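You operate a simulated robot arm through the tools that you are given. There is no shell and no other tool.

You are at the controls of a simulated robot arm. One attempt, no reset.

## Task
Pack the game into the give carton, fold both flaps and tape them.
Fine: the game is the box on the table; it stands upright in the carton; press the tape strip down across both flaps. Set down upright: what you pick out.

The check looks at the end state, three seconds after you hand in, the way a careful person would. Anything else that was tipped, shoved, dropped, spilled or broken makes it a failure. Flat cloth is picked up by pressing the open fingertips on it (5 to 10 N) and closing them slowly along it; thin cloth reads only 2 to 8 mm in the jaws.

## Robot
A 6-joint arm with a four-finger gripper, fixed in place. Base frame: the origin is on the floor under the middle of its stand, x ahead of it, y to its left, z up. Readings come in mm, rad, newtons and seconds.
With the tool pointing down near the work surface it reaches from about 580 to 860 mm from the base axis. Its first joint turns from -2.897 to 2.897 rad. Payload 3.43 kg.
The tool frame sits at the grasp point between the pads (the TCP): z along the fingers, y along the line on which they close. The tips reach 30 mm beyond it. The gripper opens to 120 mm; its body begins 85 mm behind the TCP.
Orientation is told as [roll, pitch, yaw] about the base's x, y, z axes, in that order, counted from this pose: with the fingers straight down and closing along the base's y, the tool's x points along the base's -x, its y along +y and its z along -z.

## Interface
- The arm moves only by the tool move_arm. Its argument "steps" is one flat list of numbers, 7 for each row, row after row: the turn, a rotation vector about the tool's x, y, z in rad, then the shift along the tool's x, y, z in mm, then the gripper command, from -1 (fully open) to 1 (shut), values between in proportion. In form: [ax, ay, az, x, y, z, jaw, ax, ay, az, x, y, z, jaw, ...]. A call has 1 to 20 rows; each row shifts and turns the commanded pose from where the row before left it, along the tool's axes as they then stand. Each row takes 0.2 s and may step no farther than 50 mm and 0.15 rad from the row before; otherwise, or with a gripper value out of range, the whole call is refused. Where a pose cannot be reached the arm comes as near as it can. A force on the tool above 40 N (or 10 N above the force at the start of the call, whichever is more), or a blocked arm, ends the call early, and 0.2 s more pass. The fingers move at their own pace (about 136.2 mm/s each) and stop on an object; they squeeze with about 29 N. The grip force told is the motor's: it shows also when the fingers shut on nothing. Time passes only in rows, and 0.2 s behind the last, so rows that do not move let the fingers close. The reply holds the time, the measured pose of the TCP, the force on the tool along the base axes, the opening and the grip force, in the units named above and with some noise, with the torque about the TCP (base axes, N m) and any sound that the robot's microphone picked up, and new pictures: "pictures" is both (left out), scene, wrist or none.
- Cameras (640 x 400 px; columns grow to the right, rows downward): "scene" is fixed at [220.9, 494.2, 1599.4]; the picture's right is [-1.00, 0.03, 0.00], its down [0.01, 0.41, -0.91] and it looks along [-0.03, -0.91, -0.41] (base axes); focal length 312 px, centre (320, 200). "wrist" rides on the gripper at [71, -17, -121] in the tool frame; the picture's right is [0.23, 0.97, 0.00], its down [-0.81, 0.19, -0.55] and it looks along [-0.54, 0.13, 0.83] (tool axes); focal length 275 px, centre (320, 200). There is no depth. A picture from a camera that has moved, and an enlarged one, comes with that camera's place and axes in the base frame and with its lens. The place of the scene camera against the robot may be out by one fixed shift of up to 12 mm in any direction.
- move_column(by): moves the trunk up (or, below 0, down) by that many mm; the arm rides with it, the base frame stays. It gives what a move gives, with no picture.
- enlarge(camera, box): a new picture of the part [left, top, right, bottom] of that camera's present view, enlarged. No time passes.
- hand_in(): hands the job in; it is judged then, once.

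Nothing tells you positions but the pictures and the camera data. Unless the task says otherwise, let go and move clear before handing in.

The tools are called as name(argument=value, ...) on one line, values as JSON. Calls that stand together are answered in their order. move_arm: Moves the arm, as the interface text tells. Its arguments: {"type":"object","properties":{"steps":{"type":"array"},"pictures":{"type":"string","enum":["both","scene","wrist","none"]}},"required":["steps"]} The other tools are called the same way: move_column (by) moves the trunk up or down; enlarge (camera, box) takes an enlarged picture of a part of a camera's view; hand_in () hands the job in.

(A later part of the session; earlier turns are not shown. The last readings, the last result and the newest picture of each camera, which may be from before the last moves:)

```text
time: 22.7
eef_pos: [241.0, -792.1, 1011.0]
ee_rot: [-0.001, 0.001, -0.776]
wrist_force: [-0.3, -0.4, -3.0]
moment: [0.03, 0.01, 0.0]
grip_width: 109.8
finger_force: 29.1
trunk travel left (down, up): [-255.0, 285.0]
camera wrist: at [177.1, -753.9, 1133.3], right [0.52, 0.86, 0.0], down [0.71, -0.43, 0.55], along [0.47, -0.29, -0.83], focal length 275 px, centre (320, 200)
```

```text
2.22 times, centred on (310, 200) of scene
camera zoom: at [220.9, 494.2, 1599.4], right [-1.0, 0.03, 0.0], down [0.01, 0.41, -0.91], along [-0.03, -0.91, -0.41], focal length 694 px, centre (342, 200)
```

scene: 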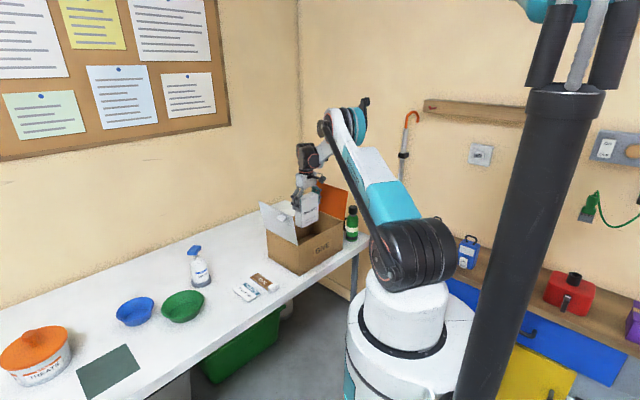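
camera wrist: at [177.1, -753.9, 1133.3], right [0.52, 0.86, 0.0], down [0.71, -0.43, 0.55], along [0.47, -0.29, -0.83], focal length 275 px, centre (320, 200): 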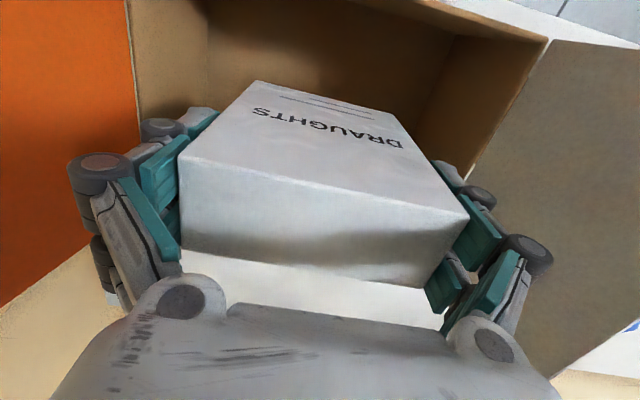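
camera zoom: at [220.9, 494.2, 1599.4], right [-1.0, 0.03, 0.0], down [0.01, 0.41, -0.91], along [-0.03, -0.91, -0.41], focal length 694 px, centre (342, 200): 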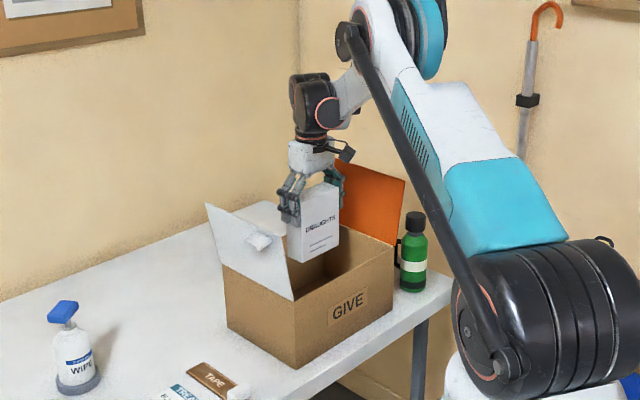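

move_arm(steps=[0, 0, 0, 0, 0, 30, 0.2, 0, 0, 0, 0, 0, 30, 0.2, 0, 0, 0, 0, 0, 30, 0.2, 0, 0, 0, 0, 0, 30, 0.2, 0, 0, 0, 0, 0, 25, 0.2, 0, 0, 0, 0, 0, 0, 0.2], pictures="both")

enlarge(camera="scene", box=[240, 110, 380, 290])

```text
time: 24.1
eef_pos: [239.2, -790.1, 867.2]
ee_rot: [-0.001, -0.001, -0.774]
wrist_force: [-0.1, -0.7, -4.0]
moment: [0.01, -0.02, -0.02]
grip_width: 109.5
finger_force: 28.9
trunk travel left (down, up): [-255.0, 285.0]
camera wrist: at [175.2, -752.5, 988.7], right [0.52, 0.86, 0.0], down [0.71, -0.43, 0.55], along [0.47, -0.29, -0.83], focal length 275 px, centre (320, 200)
```

scene: 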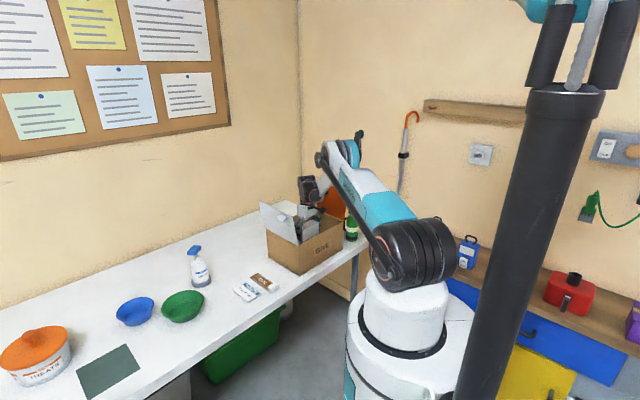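
wrist: 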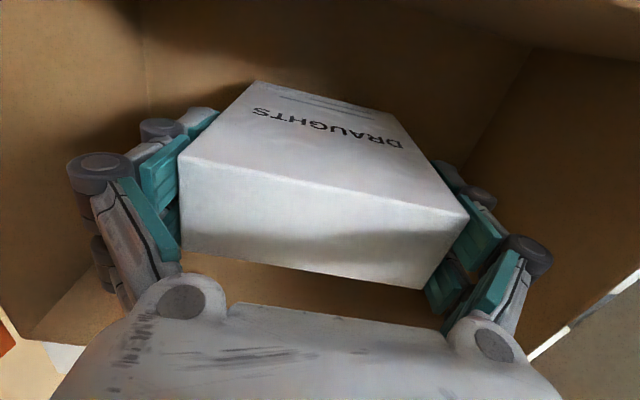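

```text
2.22 times, centred on (310, 200) of scene
camera zoom: at [220.9, 494.2, 1599.4], right [-1.0, 0.03, 0.0], down [0.01, 0.41, -0.91], along [-0.03, -0.91, -0.41], focal length 694 px, centre (342, 200)
```

zoom: 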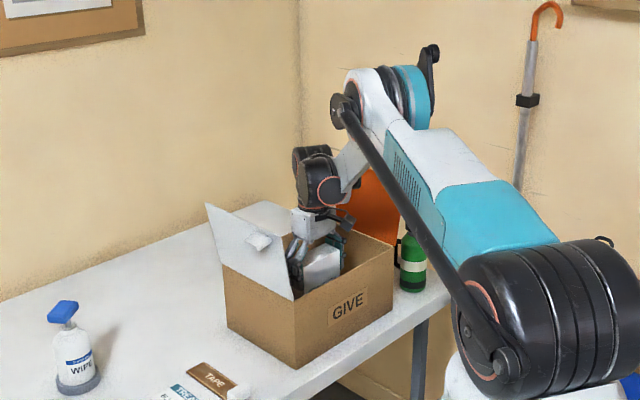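

The game is inside the carton, about 25 mm above its floor. I'll lower it gently until it touches.

move_arm(steps=[0, 0, 0, 0, 0, 6, 0.2, 0, 0, 0, 0, 0, 6, 0.2, 0, 0, 0, 0, 0, 4, 0.2, 0, 0, 0, 0, 0, 2, 0.2], pictures="none")

```text
time: 25.1
eef_pos: [238.6, -790.4, 849.5]
ee_rot: [-0.001, 0.0, -0.774]
wrist_force: [0.2, 0.0, -3.6]
moment: [-0.01, -0.02, 0.0]
grip_width: 109.6
finger_force: 29.4
trunk travel left (down, up): [-255.0, 285.0]
```

move_arm(steps=[0, 0, 0, 0, 0, 2, 0.2, 0, 0, 0, 0, 0, 1.5, 0.2, 0, 0, 0, 0, 0, 1.5, 0.2], pictures="none")

```text
time: 25.9
eef_pos: [238.8, -791.4, 847.9]
ee_rot: [0.0, -0.003, -0.775]
wrist_force: [2.4, -5.1, 10.0]
moment: [-0.01, -0.2, 0.0]
grip_width: 109.8
finger_force: 28.8
trunk travel left (down, up): [-255.0, 285.0]
```

It has touched the floor at z≈848. I'll ease off 1 mm and open the fingers gently.

move_arm(steps=[0, 0, 0, 0, 0, -1.2, 0.2, 0, 0, 0, 0, 0, 0, -0.5, 0, 0, 0, 0, 0, 0, -0.83, 0, 0, 0, 0, 0, 0, -0.88, 0, 0, 0, 0, 0, 0, -0.94, 0, 0, 0, 0, 0, 0, -1, 0, 0, 0, 0, 0, 0, -1], pictures="both")

enlarge(camera="scene", box=[240, 150, 380, 290])

```text
time: 27.5
eef_pos: [239.3, -790.7, 845.9]
ee_rot: [-0.001, 0.001, -0.774]
wrist_force: [-0.1, 0.1, 0.0]
moment: [0.0, 0.02, 0.05]
grip_width: 120.1
finger_force: 0.1
trunk travel left (down, up): [-255.0, 285.0]
camera wrist: at [176.2, -753.0, 966.8], right [0.52, 0.86, 0.0], down [0.71, -0.43, 0.55], along [0.47, -0.29, -0.83], focal length 275 px, centre (320, 200)
```

scene: 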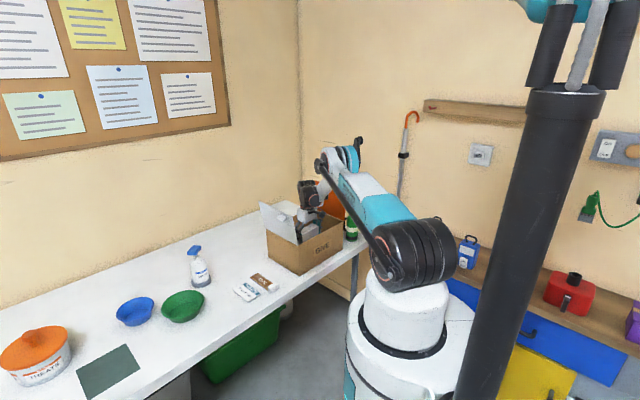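
wrist: 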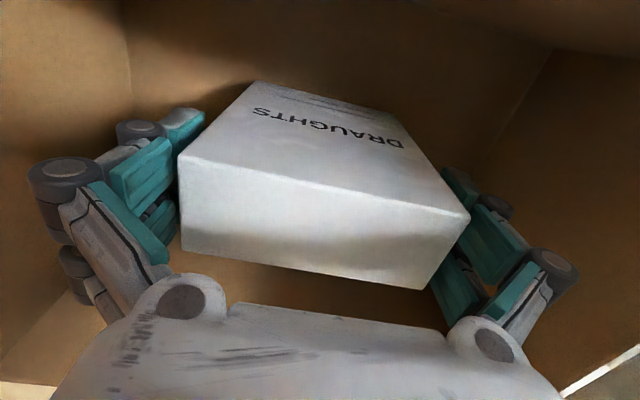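

```text
2.86 times, centred on (310, 220) of scene
camera zoom: at [220.9, 494.2, 1599.4], right [-1.0, 0.03, 0.0], down [0.01, 0.41, -0.91], along [-0.03, -0.91, -0.41], focal length 892 px, centre (349, 143)
```

zoom: 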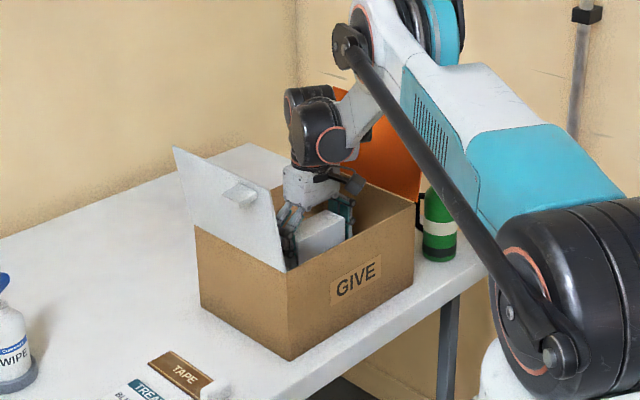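

The game stands upright and is released. I'll withdraw straight up.

move_arm(steps=[0, 0, 0, 0, 0, -10, -1, 0, 0, 0, 0, 0, -20, -1, 0, 0, 0, 0, 0, -30, -1, 0, 0, 0, 0, 0, -40, -1, 0, 0, 0, 0, 0, -40, -1, 0, 0, 0, 0, 0, -45, -1, 0, 0, 0, 0, 0, -45, -1, 0, 0, 0, 0, 0, -45, -1, 0, 0, 0, 0, 0, -45, -1], pictures="both")

enlarge(camera="scene", box=[240, 150, 380, 290])

enlarge(camera="wrist", box=[80, 0, 540, 290])

```text
time: 29.5
eef_pos: [242.6, -789.0, 1164.6]
ee_rot: [-0.001, 0.0, -0.775]
wrist_force: [0.5, -0.6, -0.4]
moment: [-0.01, 0.01, 0.01]
grip_width: 120.3
finger_force: 0.0
trunk travel left (down, up): [-255.0, 285.0]
camera wrist: at [178.9, -751.3, 1284.7], right [0.52, 0.86, 0.0], down [0.71, -0.43, 0.55], along [0.47, -0.29, -0.83], focal length 275 px, centre (320, 200)
```

scene: 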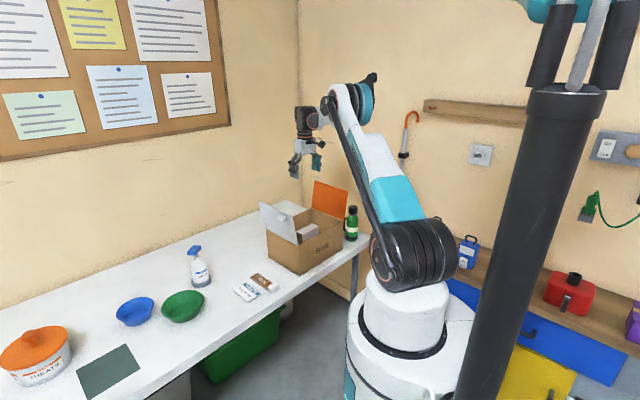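
wrist: 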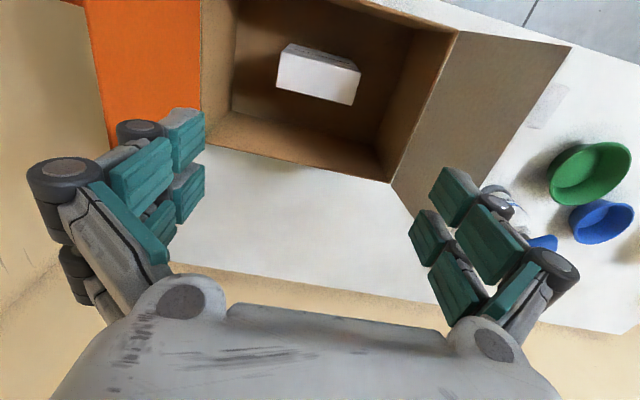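

```text
2.86 times, centred on (310, 220) of scene
camera zoom: at [220.9, 494.2, 1599.4], right [-1.0, 0.03, 0.0], down [0.01, 0.41, -0.91], along [-0.03, -0.91, -0.41], focal length 892 px, centre (349, 143)
```

zoom: 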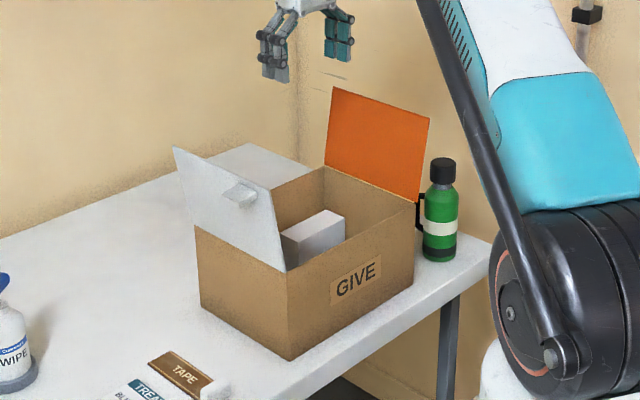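

```text
1.38 times, centred on (310, 145) of wrist
camera zoom: at [178.9, -751.3, 1284.7], right [0.52, 0.86, 0.0], down [0.71, -0.43, 0.55], along [0.47, -0.29, -0.83], focal length 380 px, centre (334, 276)
```

zoom: 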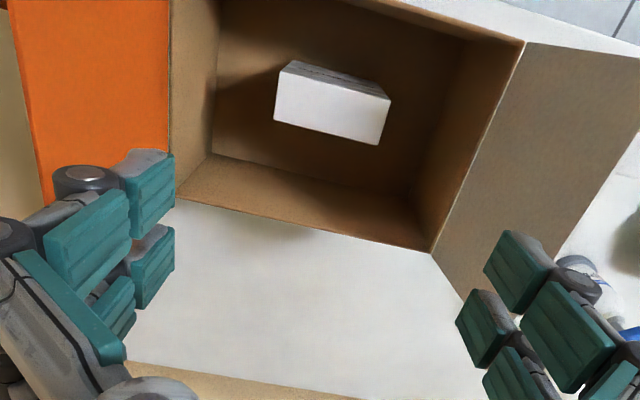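

The game is standing upright in the carton. The flaps lean about 10° outward with free edges near z≈1033, and each is about 145 mm long, so they should meet at the middle. Next I'll close the fingers and move outside the white flap to push it shut.

move_arm(steps=[0, 0, 0, -3, 48.6, 0, -0.5, 0, 0, 0, -3, 48.6, 0, 0, 0, 0, 0, -3, 48.6, 0, 1, 0, 0, 0, -3, 48.6, 0, 1, 0, 0, 0, -3, 48.6, 0, 1, 0, 0, 0, 0, 0, 0, 1, 0, 0, 0, 0, 0, 0, 1], pictures="both")

enlarge(camera="wrist", box=[220, 60, 420, 260])

enlarge(camera="scene", box=[220, 90, 380, 290])

```text
time: 31.1
eef_pos: [421.9, -627.7, 1165.3]
ee_rot: [0.001, 0.0, -0.776]
wrist_force: [-0.1, -0.9, -0.5]
moment: [0.01, -0.02, 0.0]
grip_width: 0.0
finger_force: 28.9
trunk travel left (down, up): [-255.0, 285.0]
camera wrist: at [358.5, -589.1, 1286.6], right [0.52, 0.86, 0.0], down [0.71, -0.43, 0.55], along [0.47, -0.29, -0.83], focal length 275 px, centre (320, 200)
```

scene: 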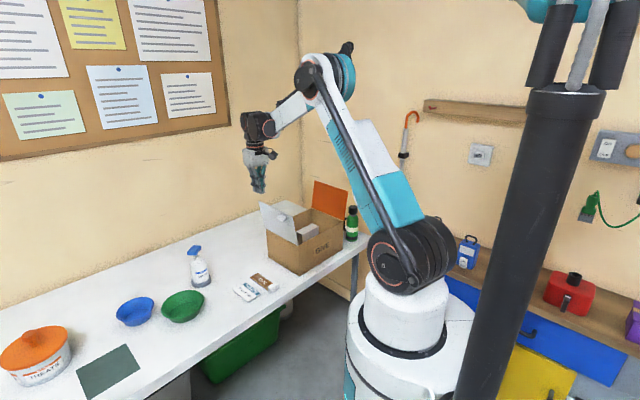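
wrist: 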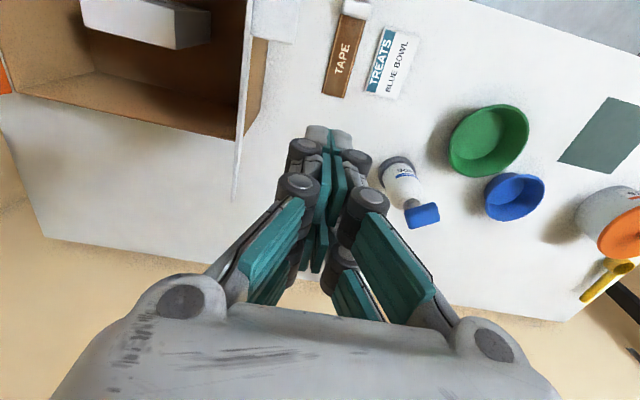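

```text
2.00 times, centred on (320, 160) of wrist
camera zoom: at [358.5, -589.1, 1286.6], right [0.52, 0.86, 0.0], down [0.71, -0.43, 0.55], along [0.47, -0.29, -0.83], focal length 551 px, centre (320, 280)
```

zoom: 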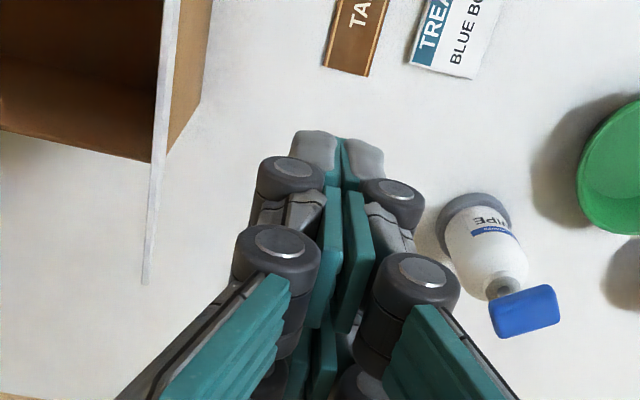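

```text
2.00 times, centred on (300, 190) of scene
camera zoom: at [220.9, 494.2, 1599.4], right [-1.0, 0.03, 0.0], down [0.01, 0.41, -0.91], along [-0.03, -0.91, -0.41], focal length 625 px, centre (360, 220)
```

zoom: 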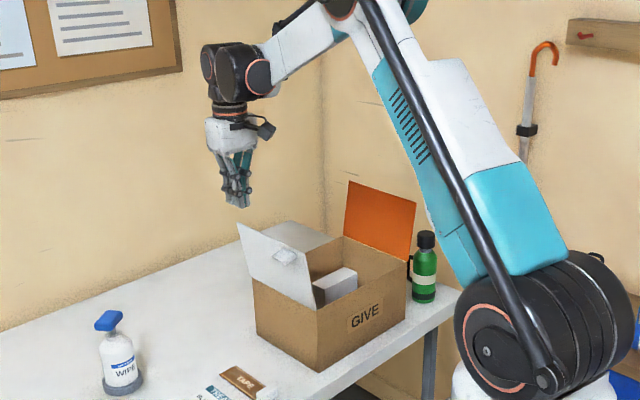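

The closed fingers are outside the white flap (u≈-153, v≈740), clear of its handle. I'll lower them beside its top edge and push inward.

move_arm(steps=[0, 0, 0, 0, 0, 43, 1, 0, 0, 0, 0, 0, 43, 1, 0, 0, 0, 0, 0, 44, 1, 0, 0, 0, 0, -20, 0, 1, 0, 0, 0, 0, -20, 0, 1, 0, 0, 0, 0, -12, 0, 1, 0, 0, 0, 0, 0, 0, 1], pictures="both")

enlarge(camera="scene", box=[220, 130, 380, 290])

```text
time: 32.7
eef_pos: [383.2, -665.4, 1037.3]
ee_rot: [-0.001, 0.0, -0.775]
wrist_force: [0.3, 0.6, -0.2]
moment: [0.01, -0.02, 0.01]
grip_width: 0.0
finger_force: 29.2
trunk travel left (down, up): [-255.0, 285.0]
camera wrist: at [320.1, -628.1, 1157.4], right [0.52, 0.86, 0.0], down [0.71, -0.43, 0.55], along [0.47, -0.29, -0.83], focal length 275 px, centre (320, 200)
```

scene: 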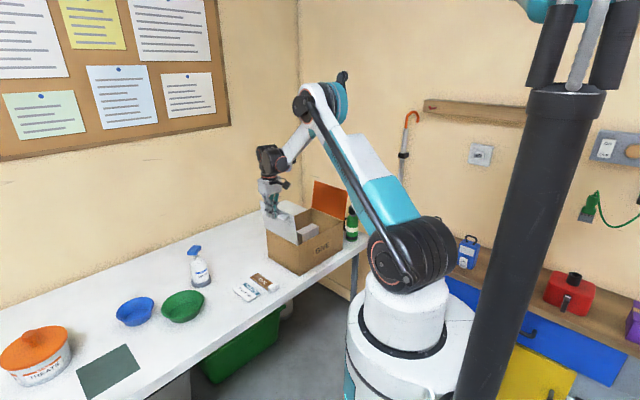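
wrist: 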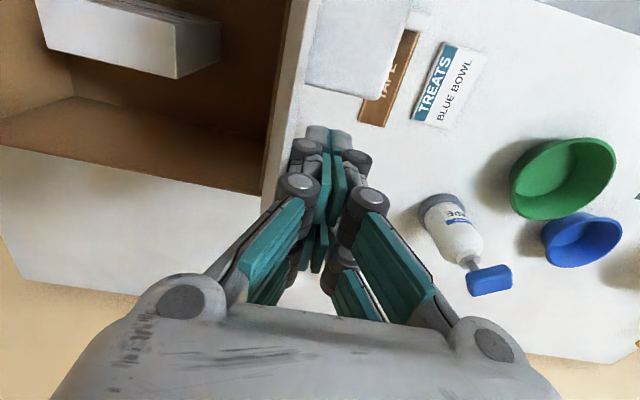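

```text
2.50 times, centred on (300, 210) of scene
camera zoom: at [220.9, 494.2, 1599.4], right [-1.0, 0.03, 0.0], down [0.01, 0.41, -0.91], along [-0.03, -0.91, -0.41], focal length 781 px, centre (370, 175)
```

zoom: 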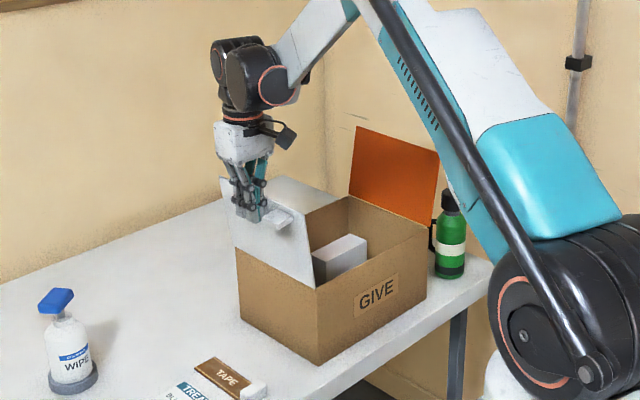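

move_arm(steps=[0, 0, 0, 0, -12, 0, 1, 0, 0, 0, 0, -12, 0, 1, 0, 0, 0, 0, -12, 0, 1], pictures="both")

enlarge(camera="scene", box=[220, 130, 380, 290])

```text
time: 33.5
eef_pos: [357.6, -690.5, 1036.2]
ee_rot: [-0.001, 0.001, -0.775]
wrist_force: [-0.5, -0.1, -0.2]
moment: [0.01, 0.03, 0.02]
grip_width: 0.0
finger_force: 29.3
trunk travel left (down, up): [-255.0, 285.0]
camera wrist: at [295.0, -652.8, 1157.4], right [0.52, 0.86, 0.0], down [0.71, -0.43, 0.55], along [0.47, -0.29, -0.83], focal length 275 px, centre (320, 200)
```

scene: 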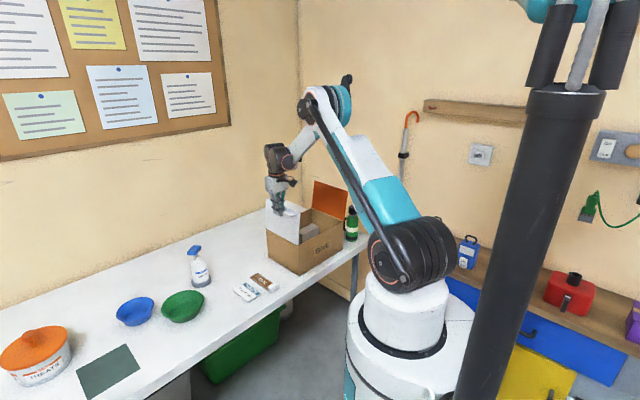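
wrist: 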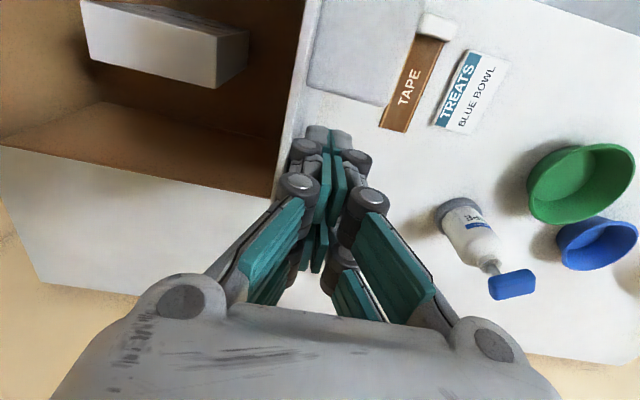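

```text
2.50 times, centred on (300, 210) of scene
camera zoom: at [220.9, 494.2, 1599.4], right [-1.0, 0.03, 0.0], down [0.01, 0.41, -0.91], along [-0.03, -0.91, -0.41], focal length 781 px, centre (370, 175)
```

zoom: 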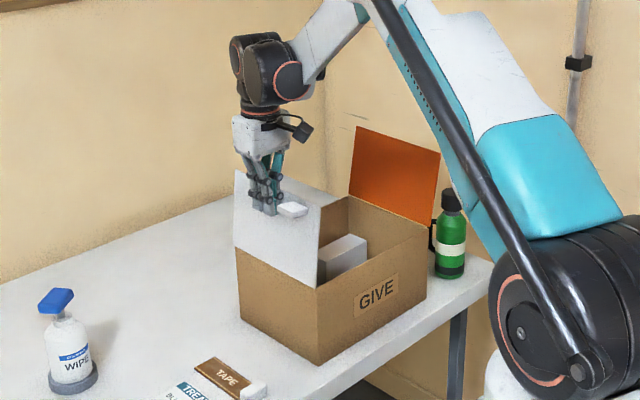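

The white flap follows the push easily and stays where it's put. I'll keep sweeping it along its hinge arc.

move_arm(steps=[0, 0, 0, 0, -9.3, 0, 1, 0, 0, 0, 0, -19.3, 5, 1, 0, 0, 0, 0, -18.2, 8.4, 1, 0, 0, 0, 0, -16.4, 11.6, 1, 0, 0, 0, 0, -14.2, 14, 1], pictures="both")

enlarge(camera="scene", box=[220, 130, 380, 290])

```text
time: 34.7
eef_pos: [303.9, -746.5, 998.0]
ee_rot: [-0.001, 0.002, -0.776]
wrist_force: [-0.1, 0.4, 0.8]
moment: [0.02, -0.01, 0.01]
grip_width: 0.0
finger_force: 28.6
trunk travel left (down, up): [-255.0, 285.0]
camera wrist: at [242.1, -707.8, 1117.8], right [0.52, 0.86, 0.0], down [0.71, -0.43, 0.55], along [0.47, -0.29, -0.83], focal length 275 px, centre (320, 200)
```

scene: 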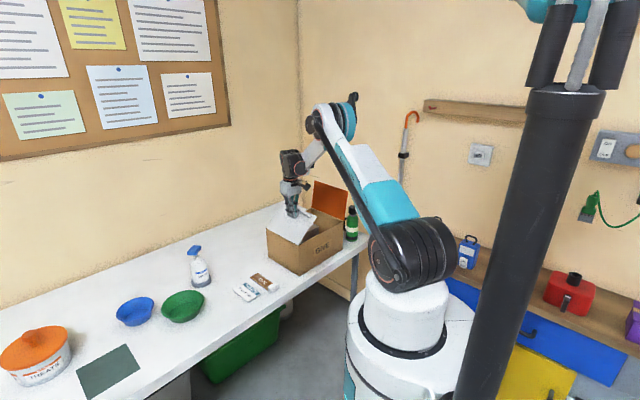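
wrist: 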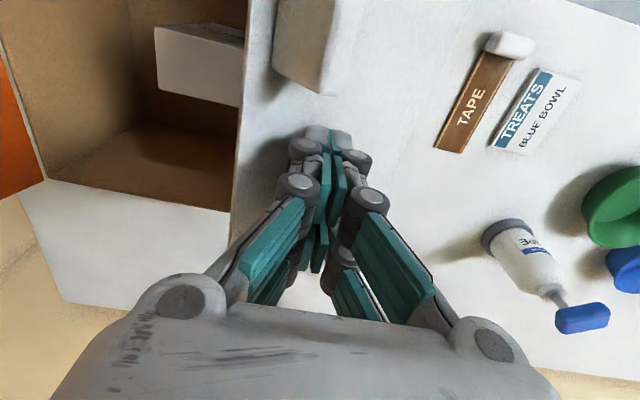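

```text
2.50 times, centred on (300, 210) of scene
camera zoom: at [220.9, 494.2, 1599.4], right [-1.0, 0.03, 0.0], down [0.01, 0.41, -0.91], along [-0.03, -0.91, -0.41], focal length 781 px, centre (370, 175)
```

zoom: 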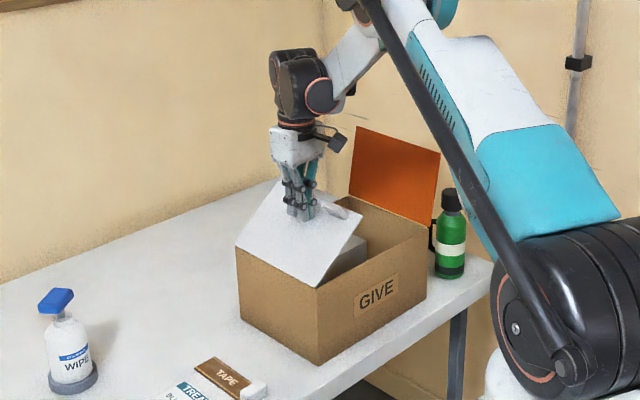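

move_arm(steps=[0, 0, 0, 0, -11.5, 16.5, 1, 0, 0, 0, 0, -8.4, 18.2, 1, 0, 0, 0, 0, -5.3, 16, 1], pictures="both")

enlarge(camera="scene", box=[220, 130, 380, 290])

```text
time: 35.5
eef_pos: [286.6, -763.7, 944.7]
ee_rot: [-0.001, 0.002, -0.774]
wrist_force: [-0.2, 0.1, 0.2]
moment: [-0.03, 0.02, 0.01]
grip_width: 0.0
finger_force: 29.0
trunk travel left (down, up): [-255.0, 285.0]
camera wrist: at [224.0, -726.3, 1065.0], right [0.52, 0.86, 0.0], down [0.71, -0.43, 0.55], along [0.47, -0.29, -0.83], focal length 275 px, centre (320, 200)
```

scene: 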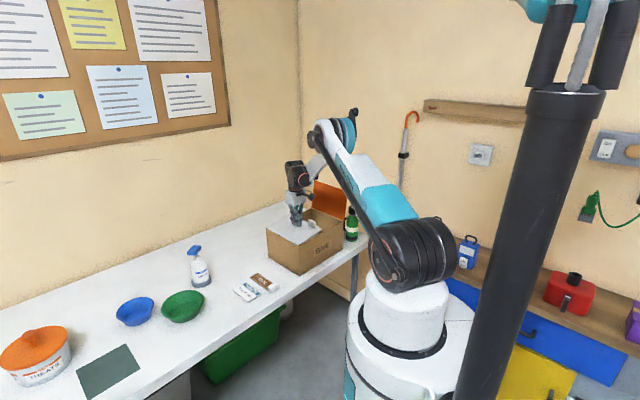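
wrist: 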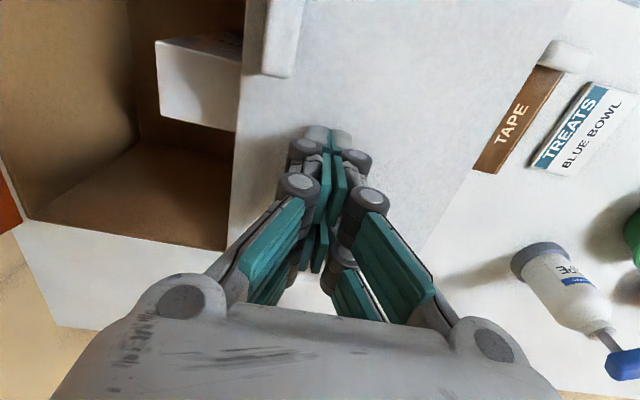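

```text
2.50 times, centred on (300, 210) of scene
camera zoom: at [220.9, 494.2, 1599.4], right [-1.0, 0.03, 0.0], down [0.01, 0.41, -0.91], along [-0.03, -0.91, -0.41], focal length 781 px, centre (370, 175)
```

zoom: 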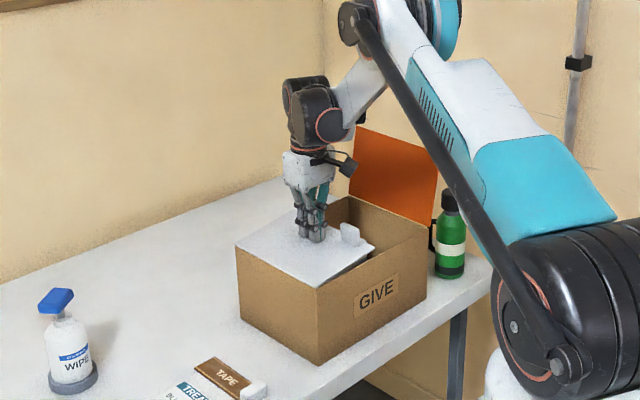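

move_arm(steps=[0, 0, 0, 0, -1.5, 9, 1, 0, 0, 0, 0, 0, 6, 1, 0, 0, 0, 0, 0, 3, 1], pictures="none")

enlarge(camera="scene", box=[240, 170, 360, 280])

```text
time: 36.3
eef_pos: [285.1, -765.3, 929.9]
ee_rot: [-0.002, -0.003, -0.775]
wrist_force: [4.7, -11.9, 32.4]
moment: [-0.11, -0.06, 0.05]
grip_width: 6.3
finger_force: 33.6
trunk travel left (down, up): [-255.0, 285.0]
```

```text
3.64 times, centred on (300, 225) of scene
camera zoom: at [220.9, 494.2, 1599.4], right [-1.0, 0.03, 0.0], down [0.01, 0.41, -0.91], along [-0.03, -0.91, -0.41], focal length 1136 px, centre (393, 109)
```

zoom: 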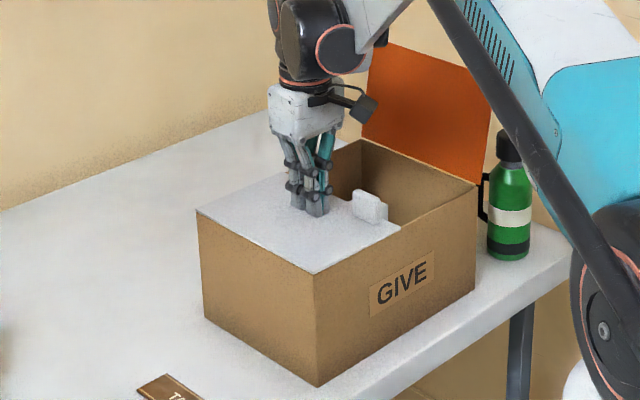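

The white flap is down flat (contact at tip z≈900). I'll back off and lift away.

move_arm(steps=[0, 0, 0, 0, 0, -5, 1, 0, 0, 0, 0, 0, -20, 1, 0, 0, 0, 0, 0, -45, 1, 0, 0, 0, 0, 0, -45, 1, 0, 0, 0, 0, 0, -45, 1, 0, 0, 0, 0, 0, -45, 1], pictures="both")

enlarge(camera="scene", box=[240, 150, 380, 280])

enlarge(camera="wrist", box=[0, 0, 500, 260])

```text
time: 37.7
eef_pos: [286.2, -763.3, 1133.4]
ee_rot: [0.0, -0.002, -0.774]
wrist_force: [-0.2, -0.8, 0.2]
moment: [-0.02, 0.0, -0.01]
grip_width: 0.0
finger_force: 34.2
trunk travel left (down, up): [-255.0, 285.0]
camera wrist: at [223.2, -725.8, 1254.3], right [0.52, 0.86, 0.0], down [0.71, -0.43, 0.55], along [0.47, -0.29, -0.83], focal length 275 px, centre (320, 200)
```

scene: 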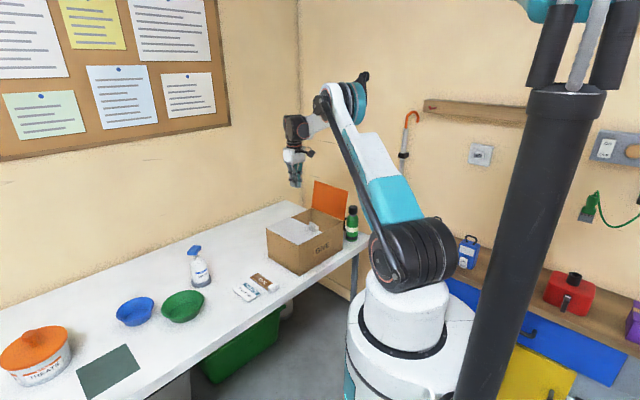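
wrist: 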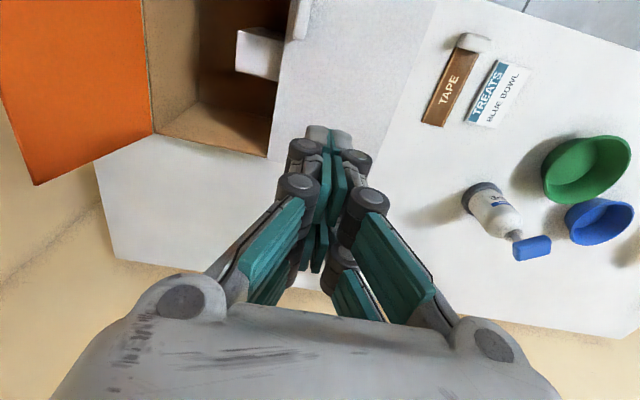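

```text
3.08 times, centred on (310, 215) of scene
camera zoom: at [220.9, 494.2, 1599.4], right [-1.0, 0.03, 0.0], down [0.01, 0.41, -0.91], along [-0.03, -0.91, -0.41], focal length 961 px, centre (351, 154)
```

zoom: 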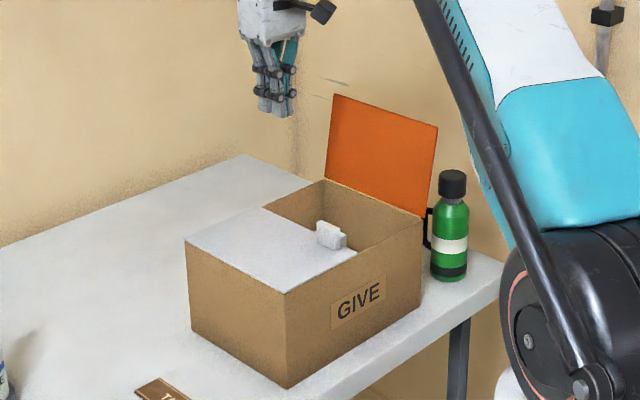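

```text
1.28 times, centred on (250, 130) of wrist
camera zoom: at [223.2, -725.8, 1254.3], right [0.52, 0.86, 0.0], down [0.71, -0.43, 0.55], along [0.47, -0.29, -0.83], focal length 352 px, centre (410, 290)
```

zoom: 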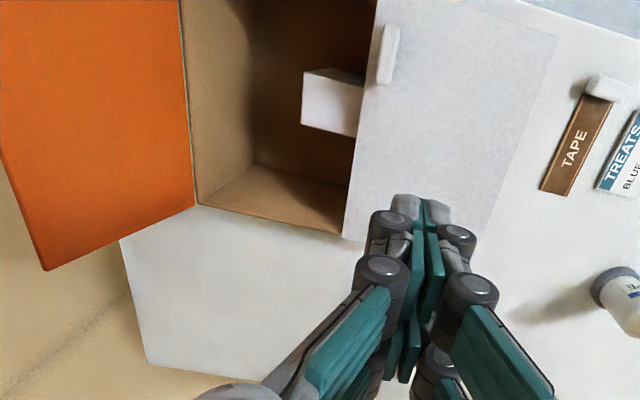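

The white flap is flat and stays closed. For the orange flap I need the fingers behind it at longer reach, above the green bottle (top ≈ z 934). I'll lean the tool slightly outward and pass over the top of the orange flap.

move_arm(steps=[0, -0.125, 0, 0, 0, 0, 1, 0, -0.125, 0, 0, 0, 0, 1, 0, 0, 0, 9.4, -45, -2.4, 1, 0, 0, 0, 9.4, -45, -2.4, 1, 0, 0, 0, 9.4, -45, -2.4, 1, 0, 0, 0, 9.4, -45, -2.4, 1, 0, 0, 0, 9.4, -45, -2.4, 1, 0, 0, 0, 9.4, -45, -2.4, 1, 0, 0, 0, 0, 0, 0, 1], pictures="both")

enlarge(camera="scene", box=[240, 100, 400, 280])

```text
time: 39.7
eef_pos: [52.8, -919.4, 1131.7]
ee_rot: [0.001, -0.251, -0.775]
wrist_force: [0.6, 0.4, -0.6]
moment: [0.0, -0.03, 0.0]
grip_width: 0.0
finger_force: 33.5
trunk travel left (down, up): [-255.0, 285.0]
camera wrist: at [-30.7, -862.3, 1231.5], right [0.52, 0.85, -0.06], down [0.6, -0.32, 0.74], along [0.61, -0.42, -0.67], focal length 275 px, centre (320, 200)
```

scene: 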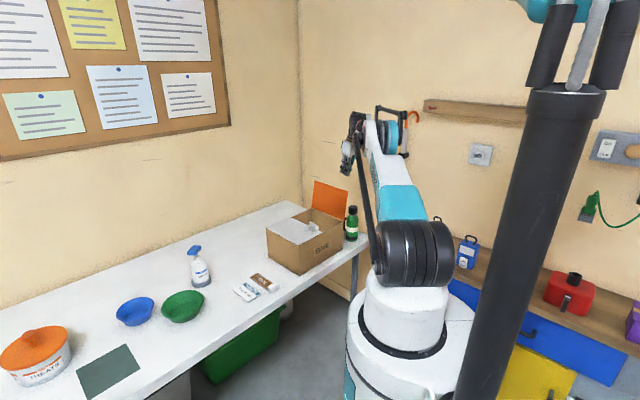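
wrist: 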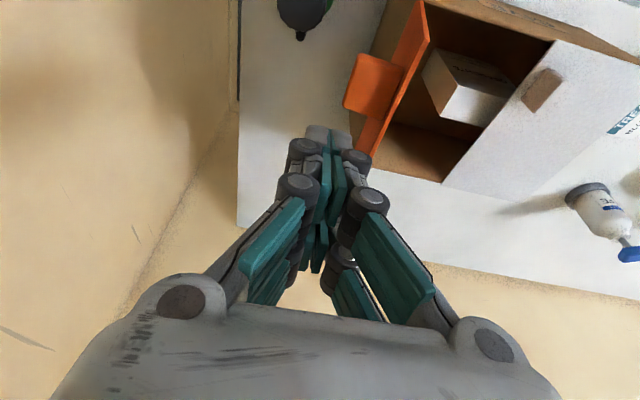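

```text
2.22 times, centred on (320, 190) of scene
camera zoom: at [220.9, 494.2, 1599.4], right [-1.0, 0.03, 0.0], down [0.01, 0.41, -0.91], along [-0.03, -0.91, -0.41], focal length 694 px, centre (320, 222)
```

zoom: 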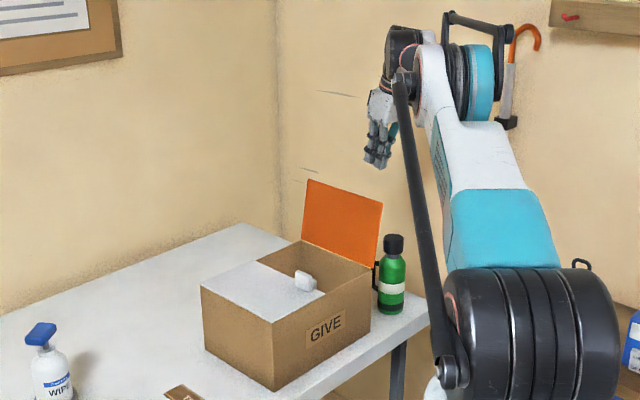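

enlarge(camera="wrist", box=[230, 0, 560, 200])

```text
1.94 times, centred on (395, 100) of wrist
camera zoom: at [-30.7, -862.3, 1231.5], right [0.52, 0.85, -0.06], down [0.6, -0.32, 0.74], along [0.61, -0.42, -0.67], focal length 534 px, centre (174, 394)
```

zoom: 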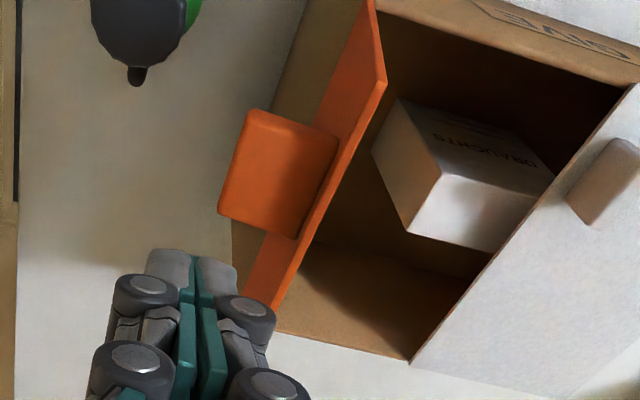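

The orange flap also has a grip block on its outer face, at v≈651–696. I'll lean the tool farther so the fingers pass behind the block (v≈740) and push on the plain part of the flap.

move_arm(steps=[0, -0.14, 0, 0, 0, 0, 1, 0, -0.14, 0, 0, 0, 0, 1, 0, 0, 0, -25.5, -2, 15, 1, 0, 0, 0, -25.5, -2, 15, 1, 0, 0, 0, 0, 0, 0, 1], pictures="both")

enlarge(camera="wrist", box=[230, 0, 560, 200])

```text
time: 40.9
eef_pos: [94.2, -962.4, 1133.8]
ee_rot: [-0.001, -0.53, -0.775]
wrist_force: [-0.2, -0.1, -0.2]
moment: [0.03, -0.01, 0.01]
grip_width: 0.0
finger_force: 33.6
trunk travel left (down, up): [-255.0, 285.0]
camera wrist: at [-6.0, -889.1, 1202.0], right [0.54, 0.83, -0.12], down [0.43, -0.16, 0.89], along [0.72, -0.53, -0.45], focal length 275 px, centre (320, 200)
```

scene: 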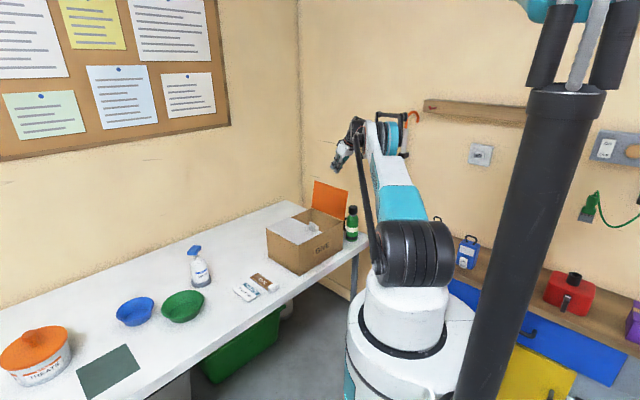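
wrist: 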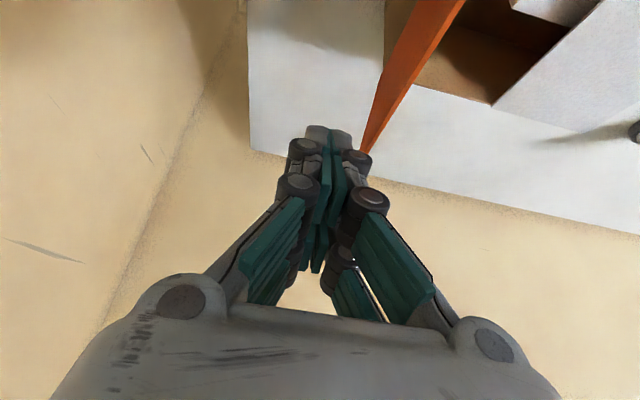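

```text
1.94 times, centred on (395, 100) of wrist
camera zoom: at [-6.0, -889.1, 1202.0], right [0.54, 0.83, -0.12], down [0.43, -0.16, 0.89], along [0.72, -0.53, -0.45], focal length 534 px, centre (174, 394)
```

zoom: 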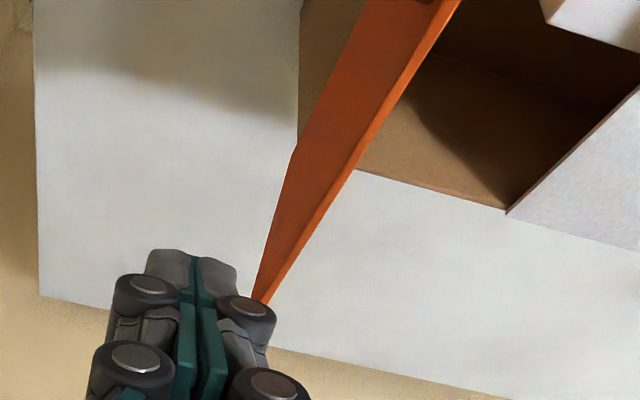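

move_arm(steps=[0, 0, 0, 16.3, 0, 27.9, 1, 0, 0, 0, 16.3, 0, 27.9, 1, 0, 0, 0, 16.3, 0, 27.9, 1, 0, 0, 0, 0, 0, 0, 1], pictures="both")

enlarge(camera="wrist", box=[230, 0, 560, 200])

enlarge(camera="scene", box=[260, 110, 400, 270])

```text
time: 41.9
eef_pos: [95.4, -961.2, 1037.5]
ee_rot: [-0.001, -0.528, -0.777]
wrist_force: [0.6, 0.6, -0.9]
moment: [0.0, -0.01, -0.03]
grip_width: 0.0
finger_force: 33.5
trunk travel left (down, up): [-255.0, 285.0]
camera wrist: at [-4.7, -887.4, 1104.9], right [0.54, 0.83, -0.12], down [0.43, -0.16, 0.89], along [0.72, -0.53, -0.45], focal length 275 px, centre (320, 200)
```

scene: 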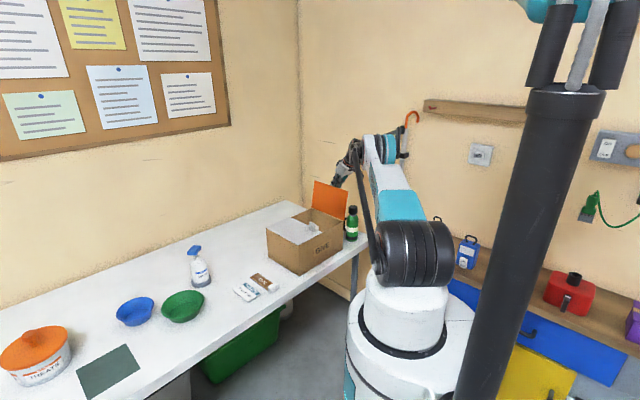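
wrist: 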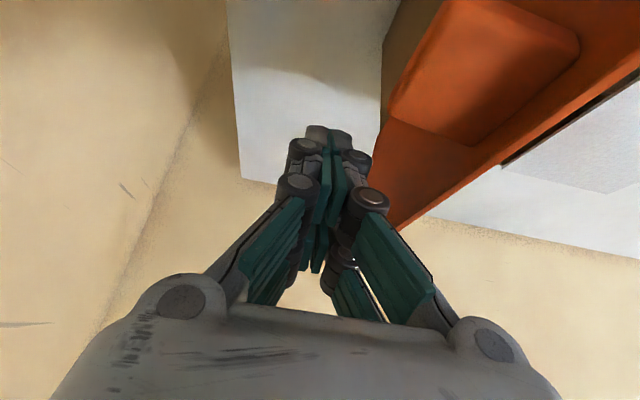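

```text
1.94 times, centred on (395, 100) of wrist
camera zoom: at [-4.7, -887.4, 1104.9], right [0.54, 0.83, -0.12], down [0.43, -0.16, 0.89], along [0.72, -0.53, -0.45], focal length 534 px, centre (174, 394)
```

zoom: 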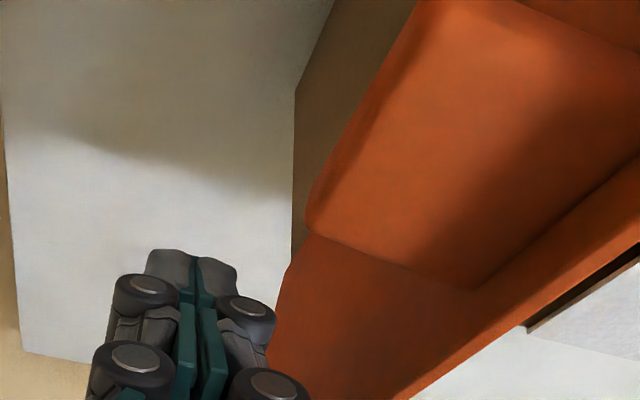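

```text
2.50 times, centred on (330, 190) of scene
camera zoom: at [220.9, 494.2, 1599.4], right [-1.0, 0.03, 0.0], down [0.01, 0.41, -0.91], along [-0.03, -0.91, -0.41], focal length 781 px, centre (295, 225)
```

zoom: 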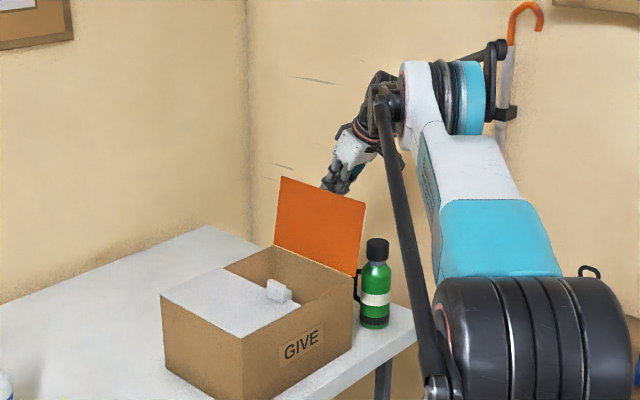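

The fingers are behind the orange flap and clear of its grip block and the bottle. I'll push it inward to just past vertical.

move_arm(steps=[0, 0, 0, 0, 18, 0, 1, 0, 0, 0, 0, 18, 0, 1, 0, 0, 0, 0, 14, 0, 1, 0, 0, 0, 0, 13, 0, 1, 0, 0, 0, 0, 12.7, 0, 1], pictures="both")

enlarge(camera="scene", box=[260, 110, 400, 270])

```text
time: 43.1
eef_pos: [146.2, -906.8, 1036.9]
ee_rot: [0.001, -0.533, -0.773]
wrist_force: [-0.8, -0.8, -0.2]
moment: [-0.01, -0.01, -0.01]
grip_width: 0.1
finger_force: 33.3
trunk travel left (down, up): [-255.0, 285.0]
camera wrist: at [47.4, -832.7, 1105.1], right [0.54, 0.83, -0.12], down [0.43, -0.16, 0.89], along [0.72, -0.53, -0.45], focal length 275 px, centre (320, 200)
```

scene: 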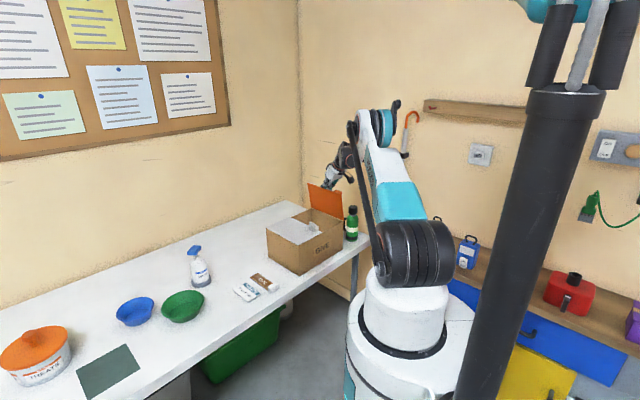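
wrist: 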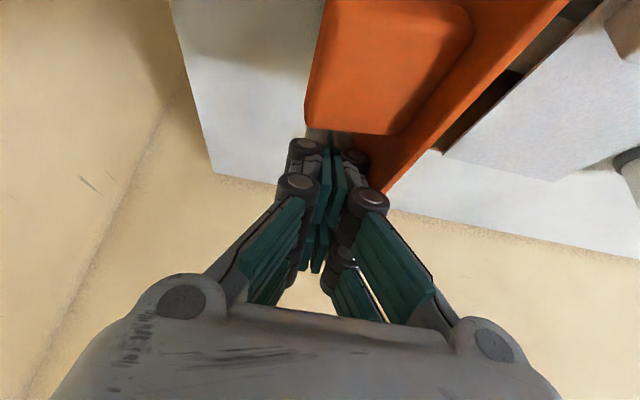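

```text
2.50 times, centred on (330, 190) of scene
camera zoom: at [220.9, 494.2, 1599.4], right [-1.0, 0.03, 0.0], down [0.01, 0.41, -0.91], along [-0.03, -0.91, -0.41], focal length 781 px, centre (295, 225)
```

zoom: 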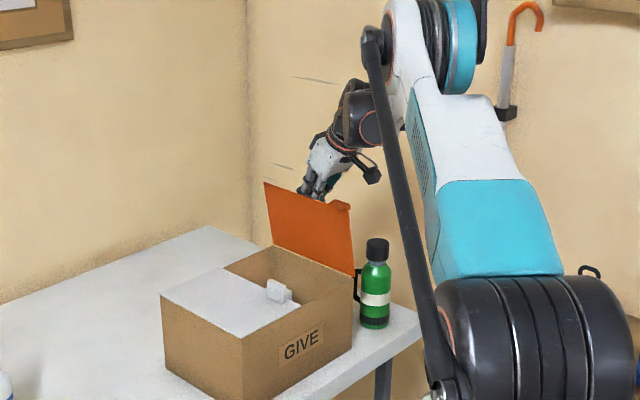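

move_arm(steps=[0, 0, 0, 1.2, 18.9, 2, 1, 0, 0, 0, 3.9, 16.6, 6.7, 1, 0, 0, 0, 5.3, 15, 9.1, 1, 0, 0, 0, 6.5, 12.9, 11.1, 1], pictures="both")

enlarge(camera="scene", box=[260, 110, 400, 270])

```text
time: 44.1
eef_pos: [191.5, -863.0, 1001.9]
ee_rot: [-0.001, -0.529, -0.775]
wrist_force: [0.2, 0.1, 0.4]
moment: [-0.04, 0.01, 0.02]
grip_width: 0.2
finger_force: 33.8
trunk travel left (down, up): [-255.0, 285.0]
camera wrist: at [92.0, -787.4, 1069.8], right [0.54, 0.83, -0.12], down [0.43, -0.16, 0.89], along [0.72, -0.53, -0.45], focal length 275 px, centre (320, 200)
```

scene: 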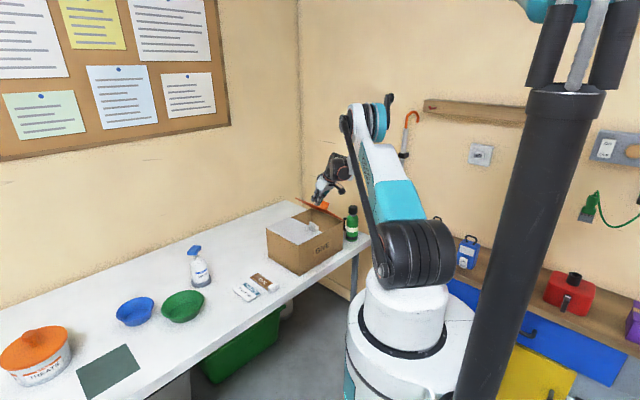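
wrist: 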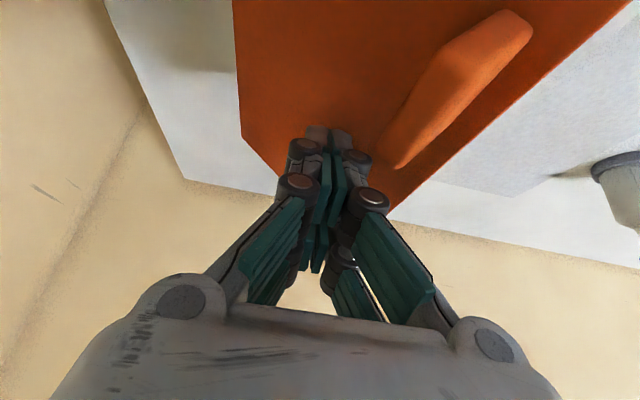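

```text
2.50 times, centred on (330, 190) of scene
camera zoom: at [220.9, 494.2, 1599.4], right [-1.0, 0.03, 0.0], down [0.01, 0.41, -0.91], along [-0.03, -0.91, -0.41], focal length 781 px, centre (295, 225)
```

zoom: 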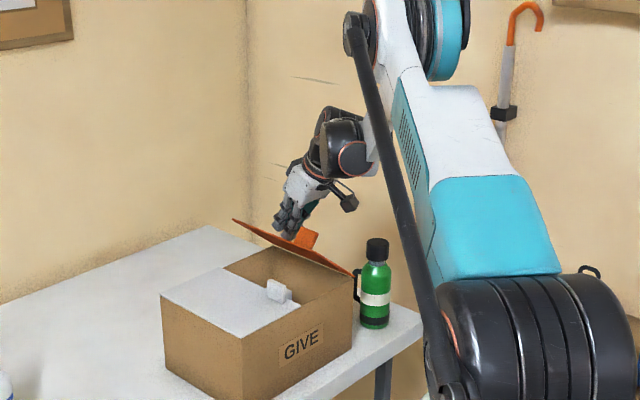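

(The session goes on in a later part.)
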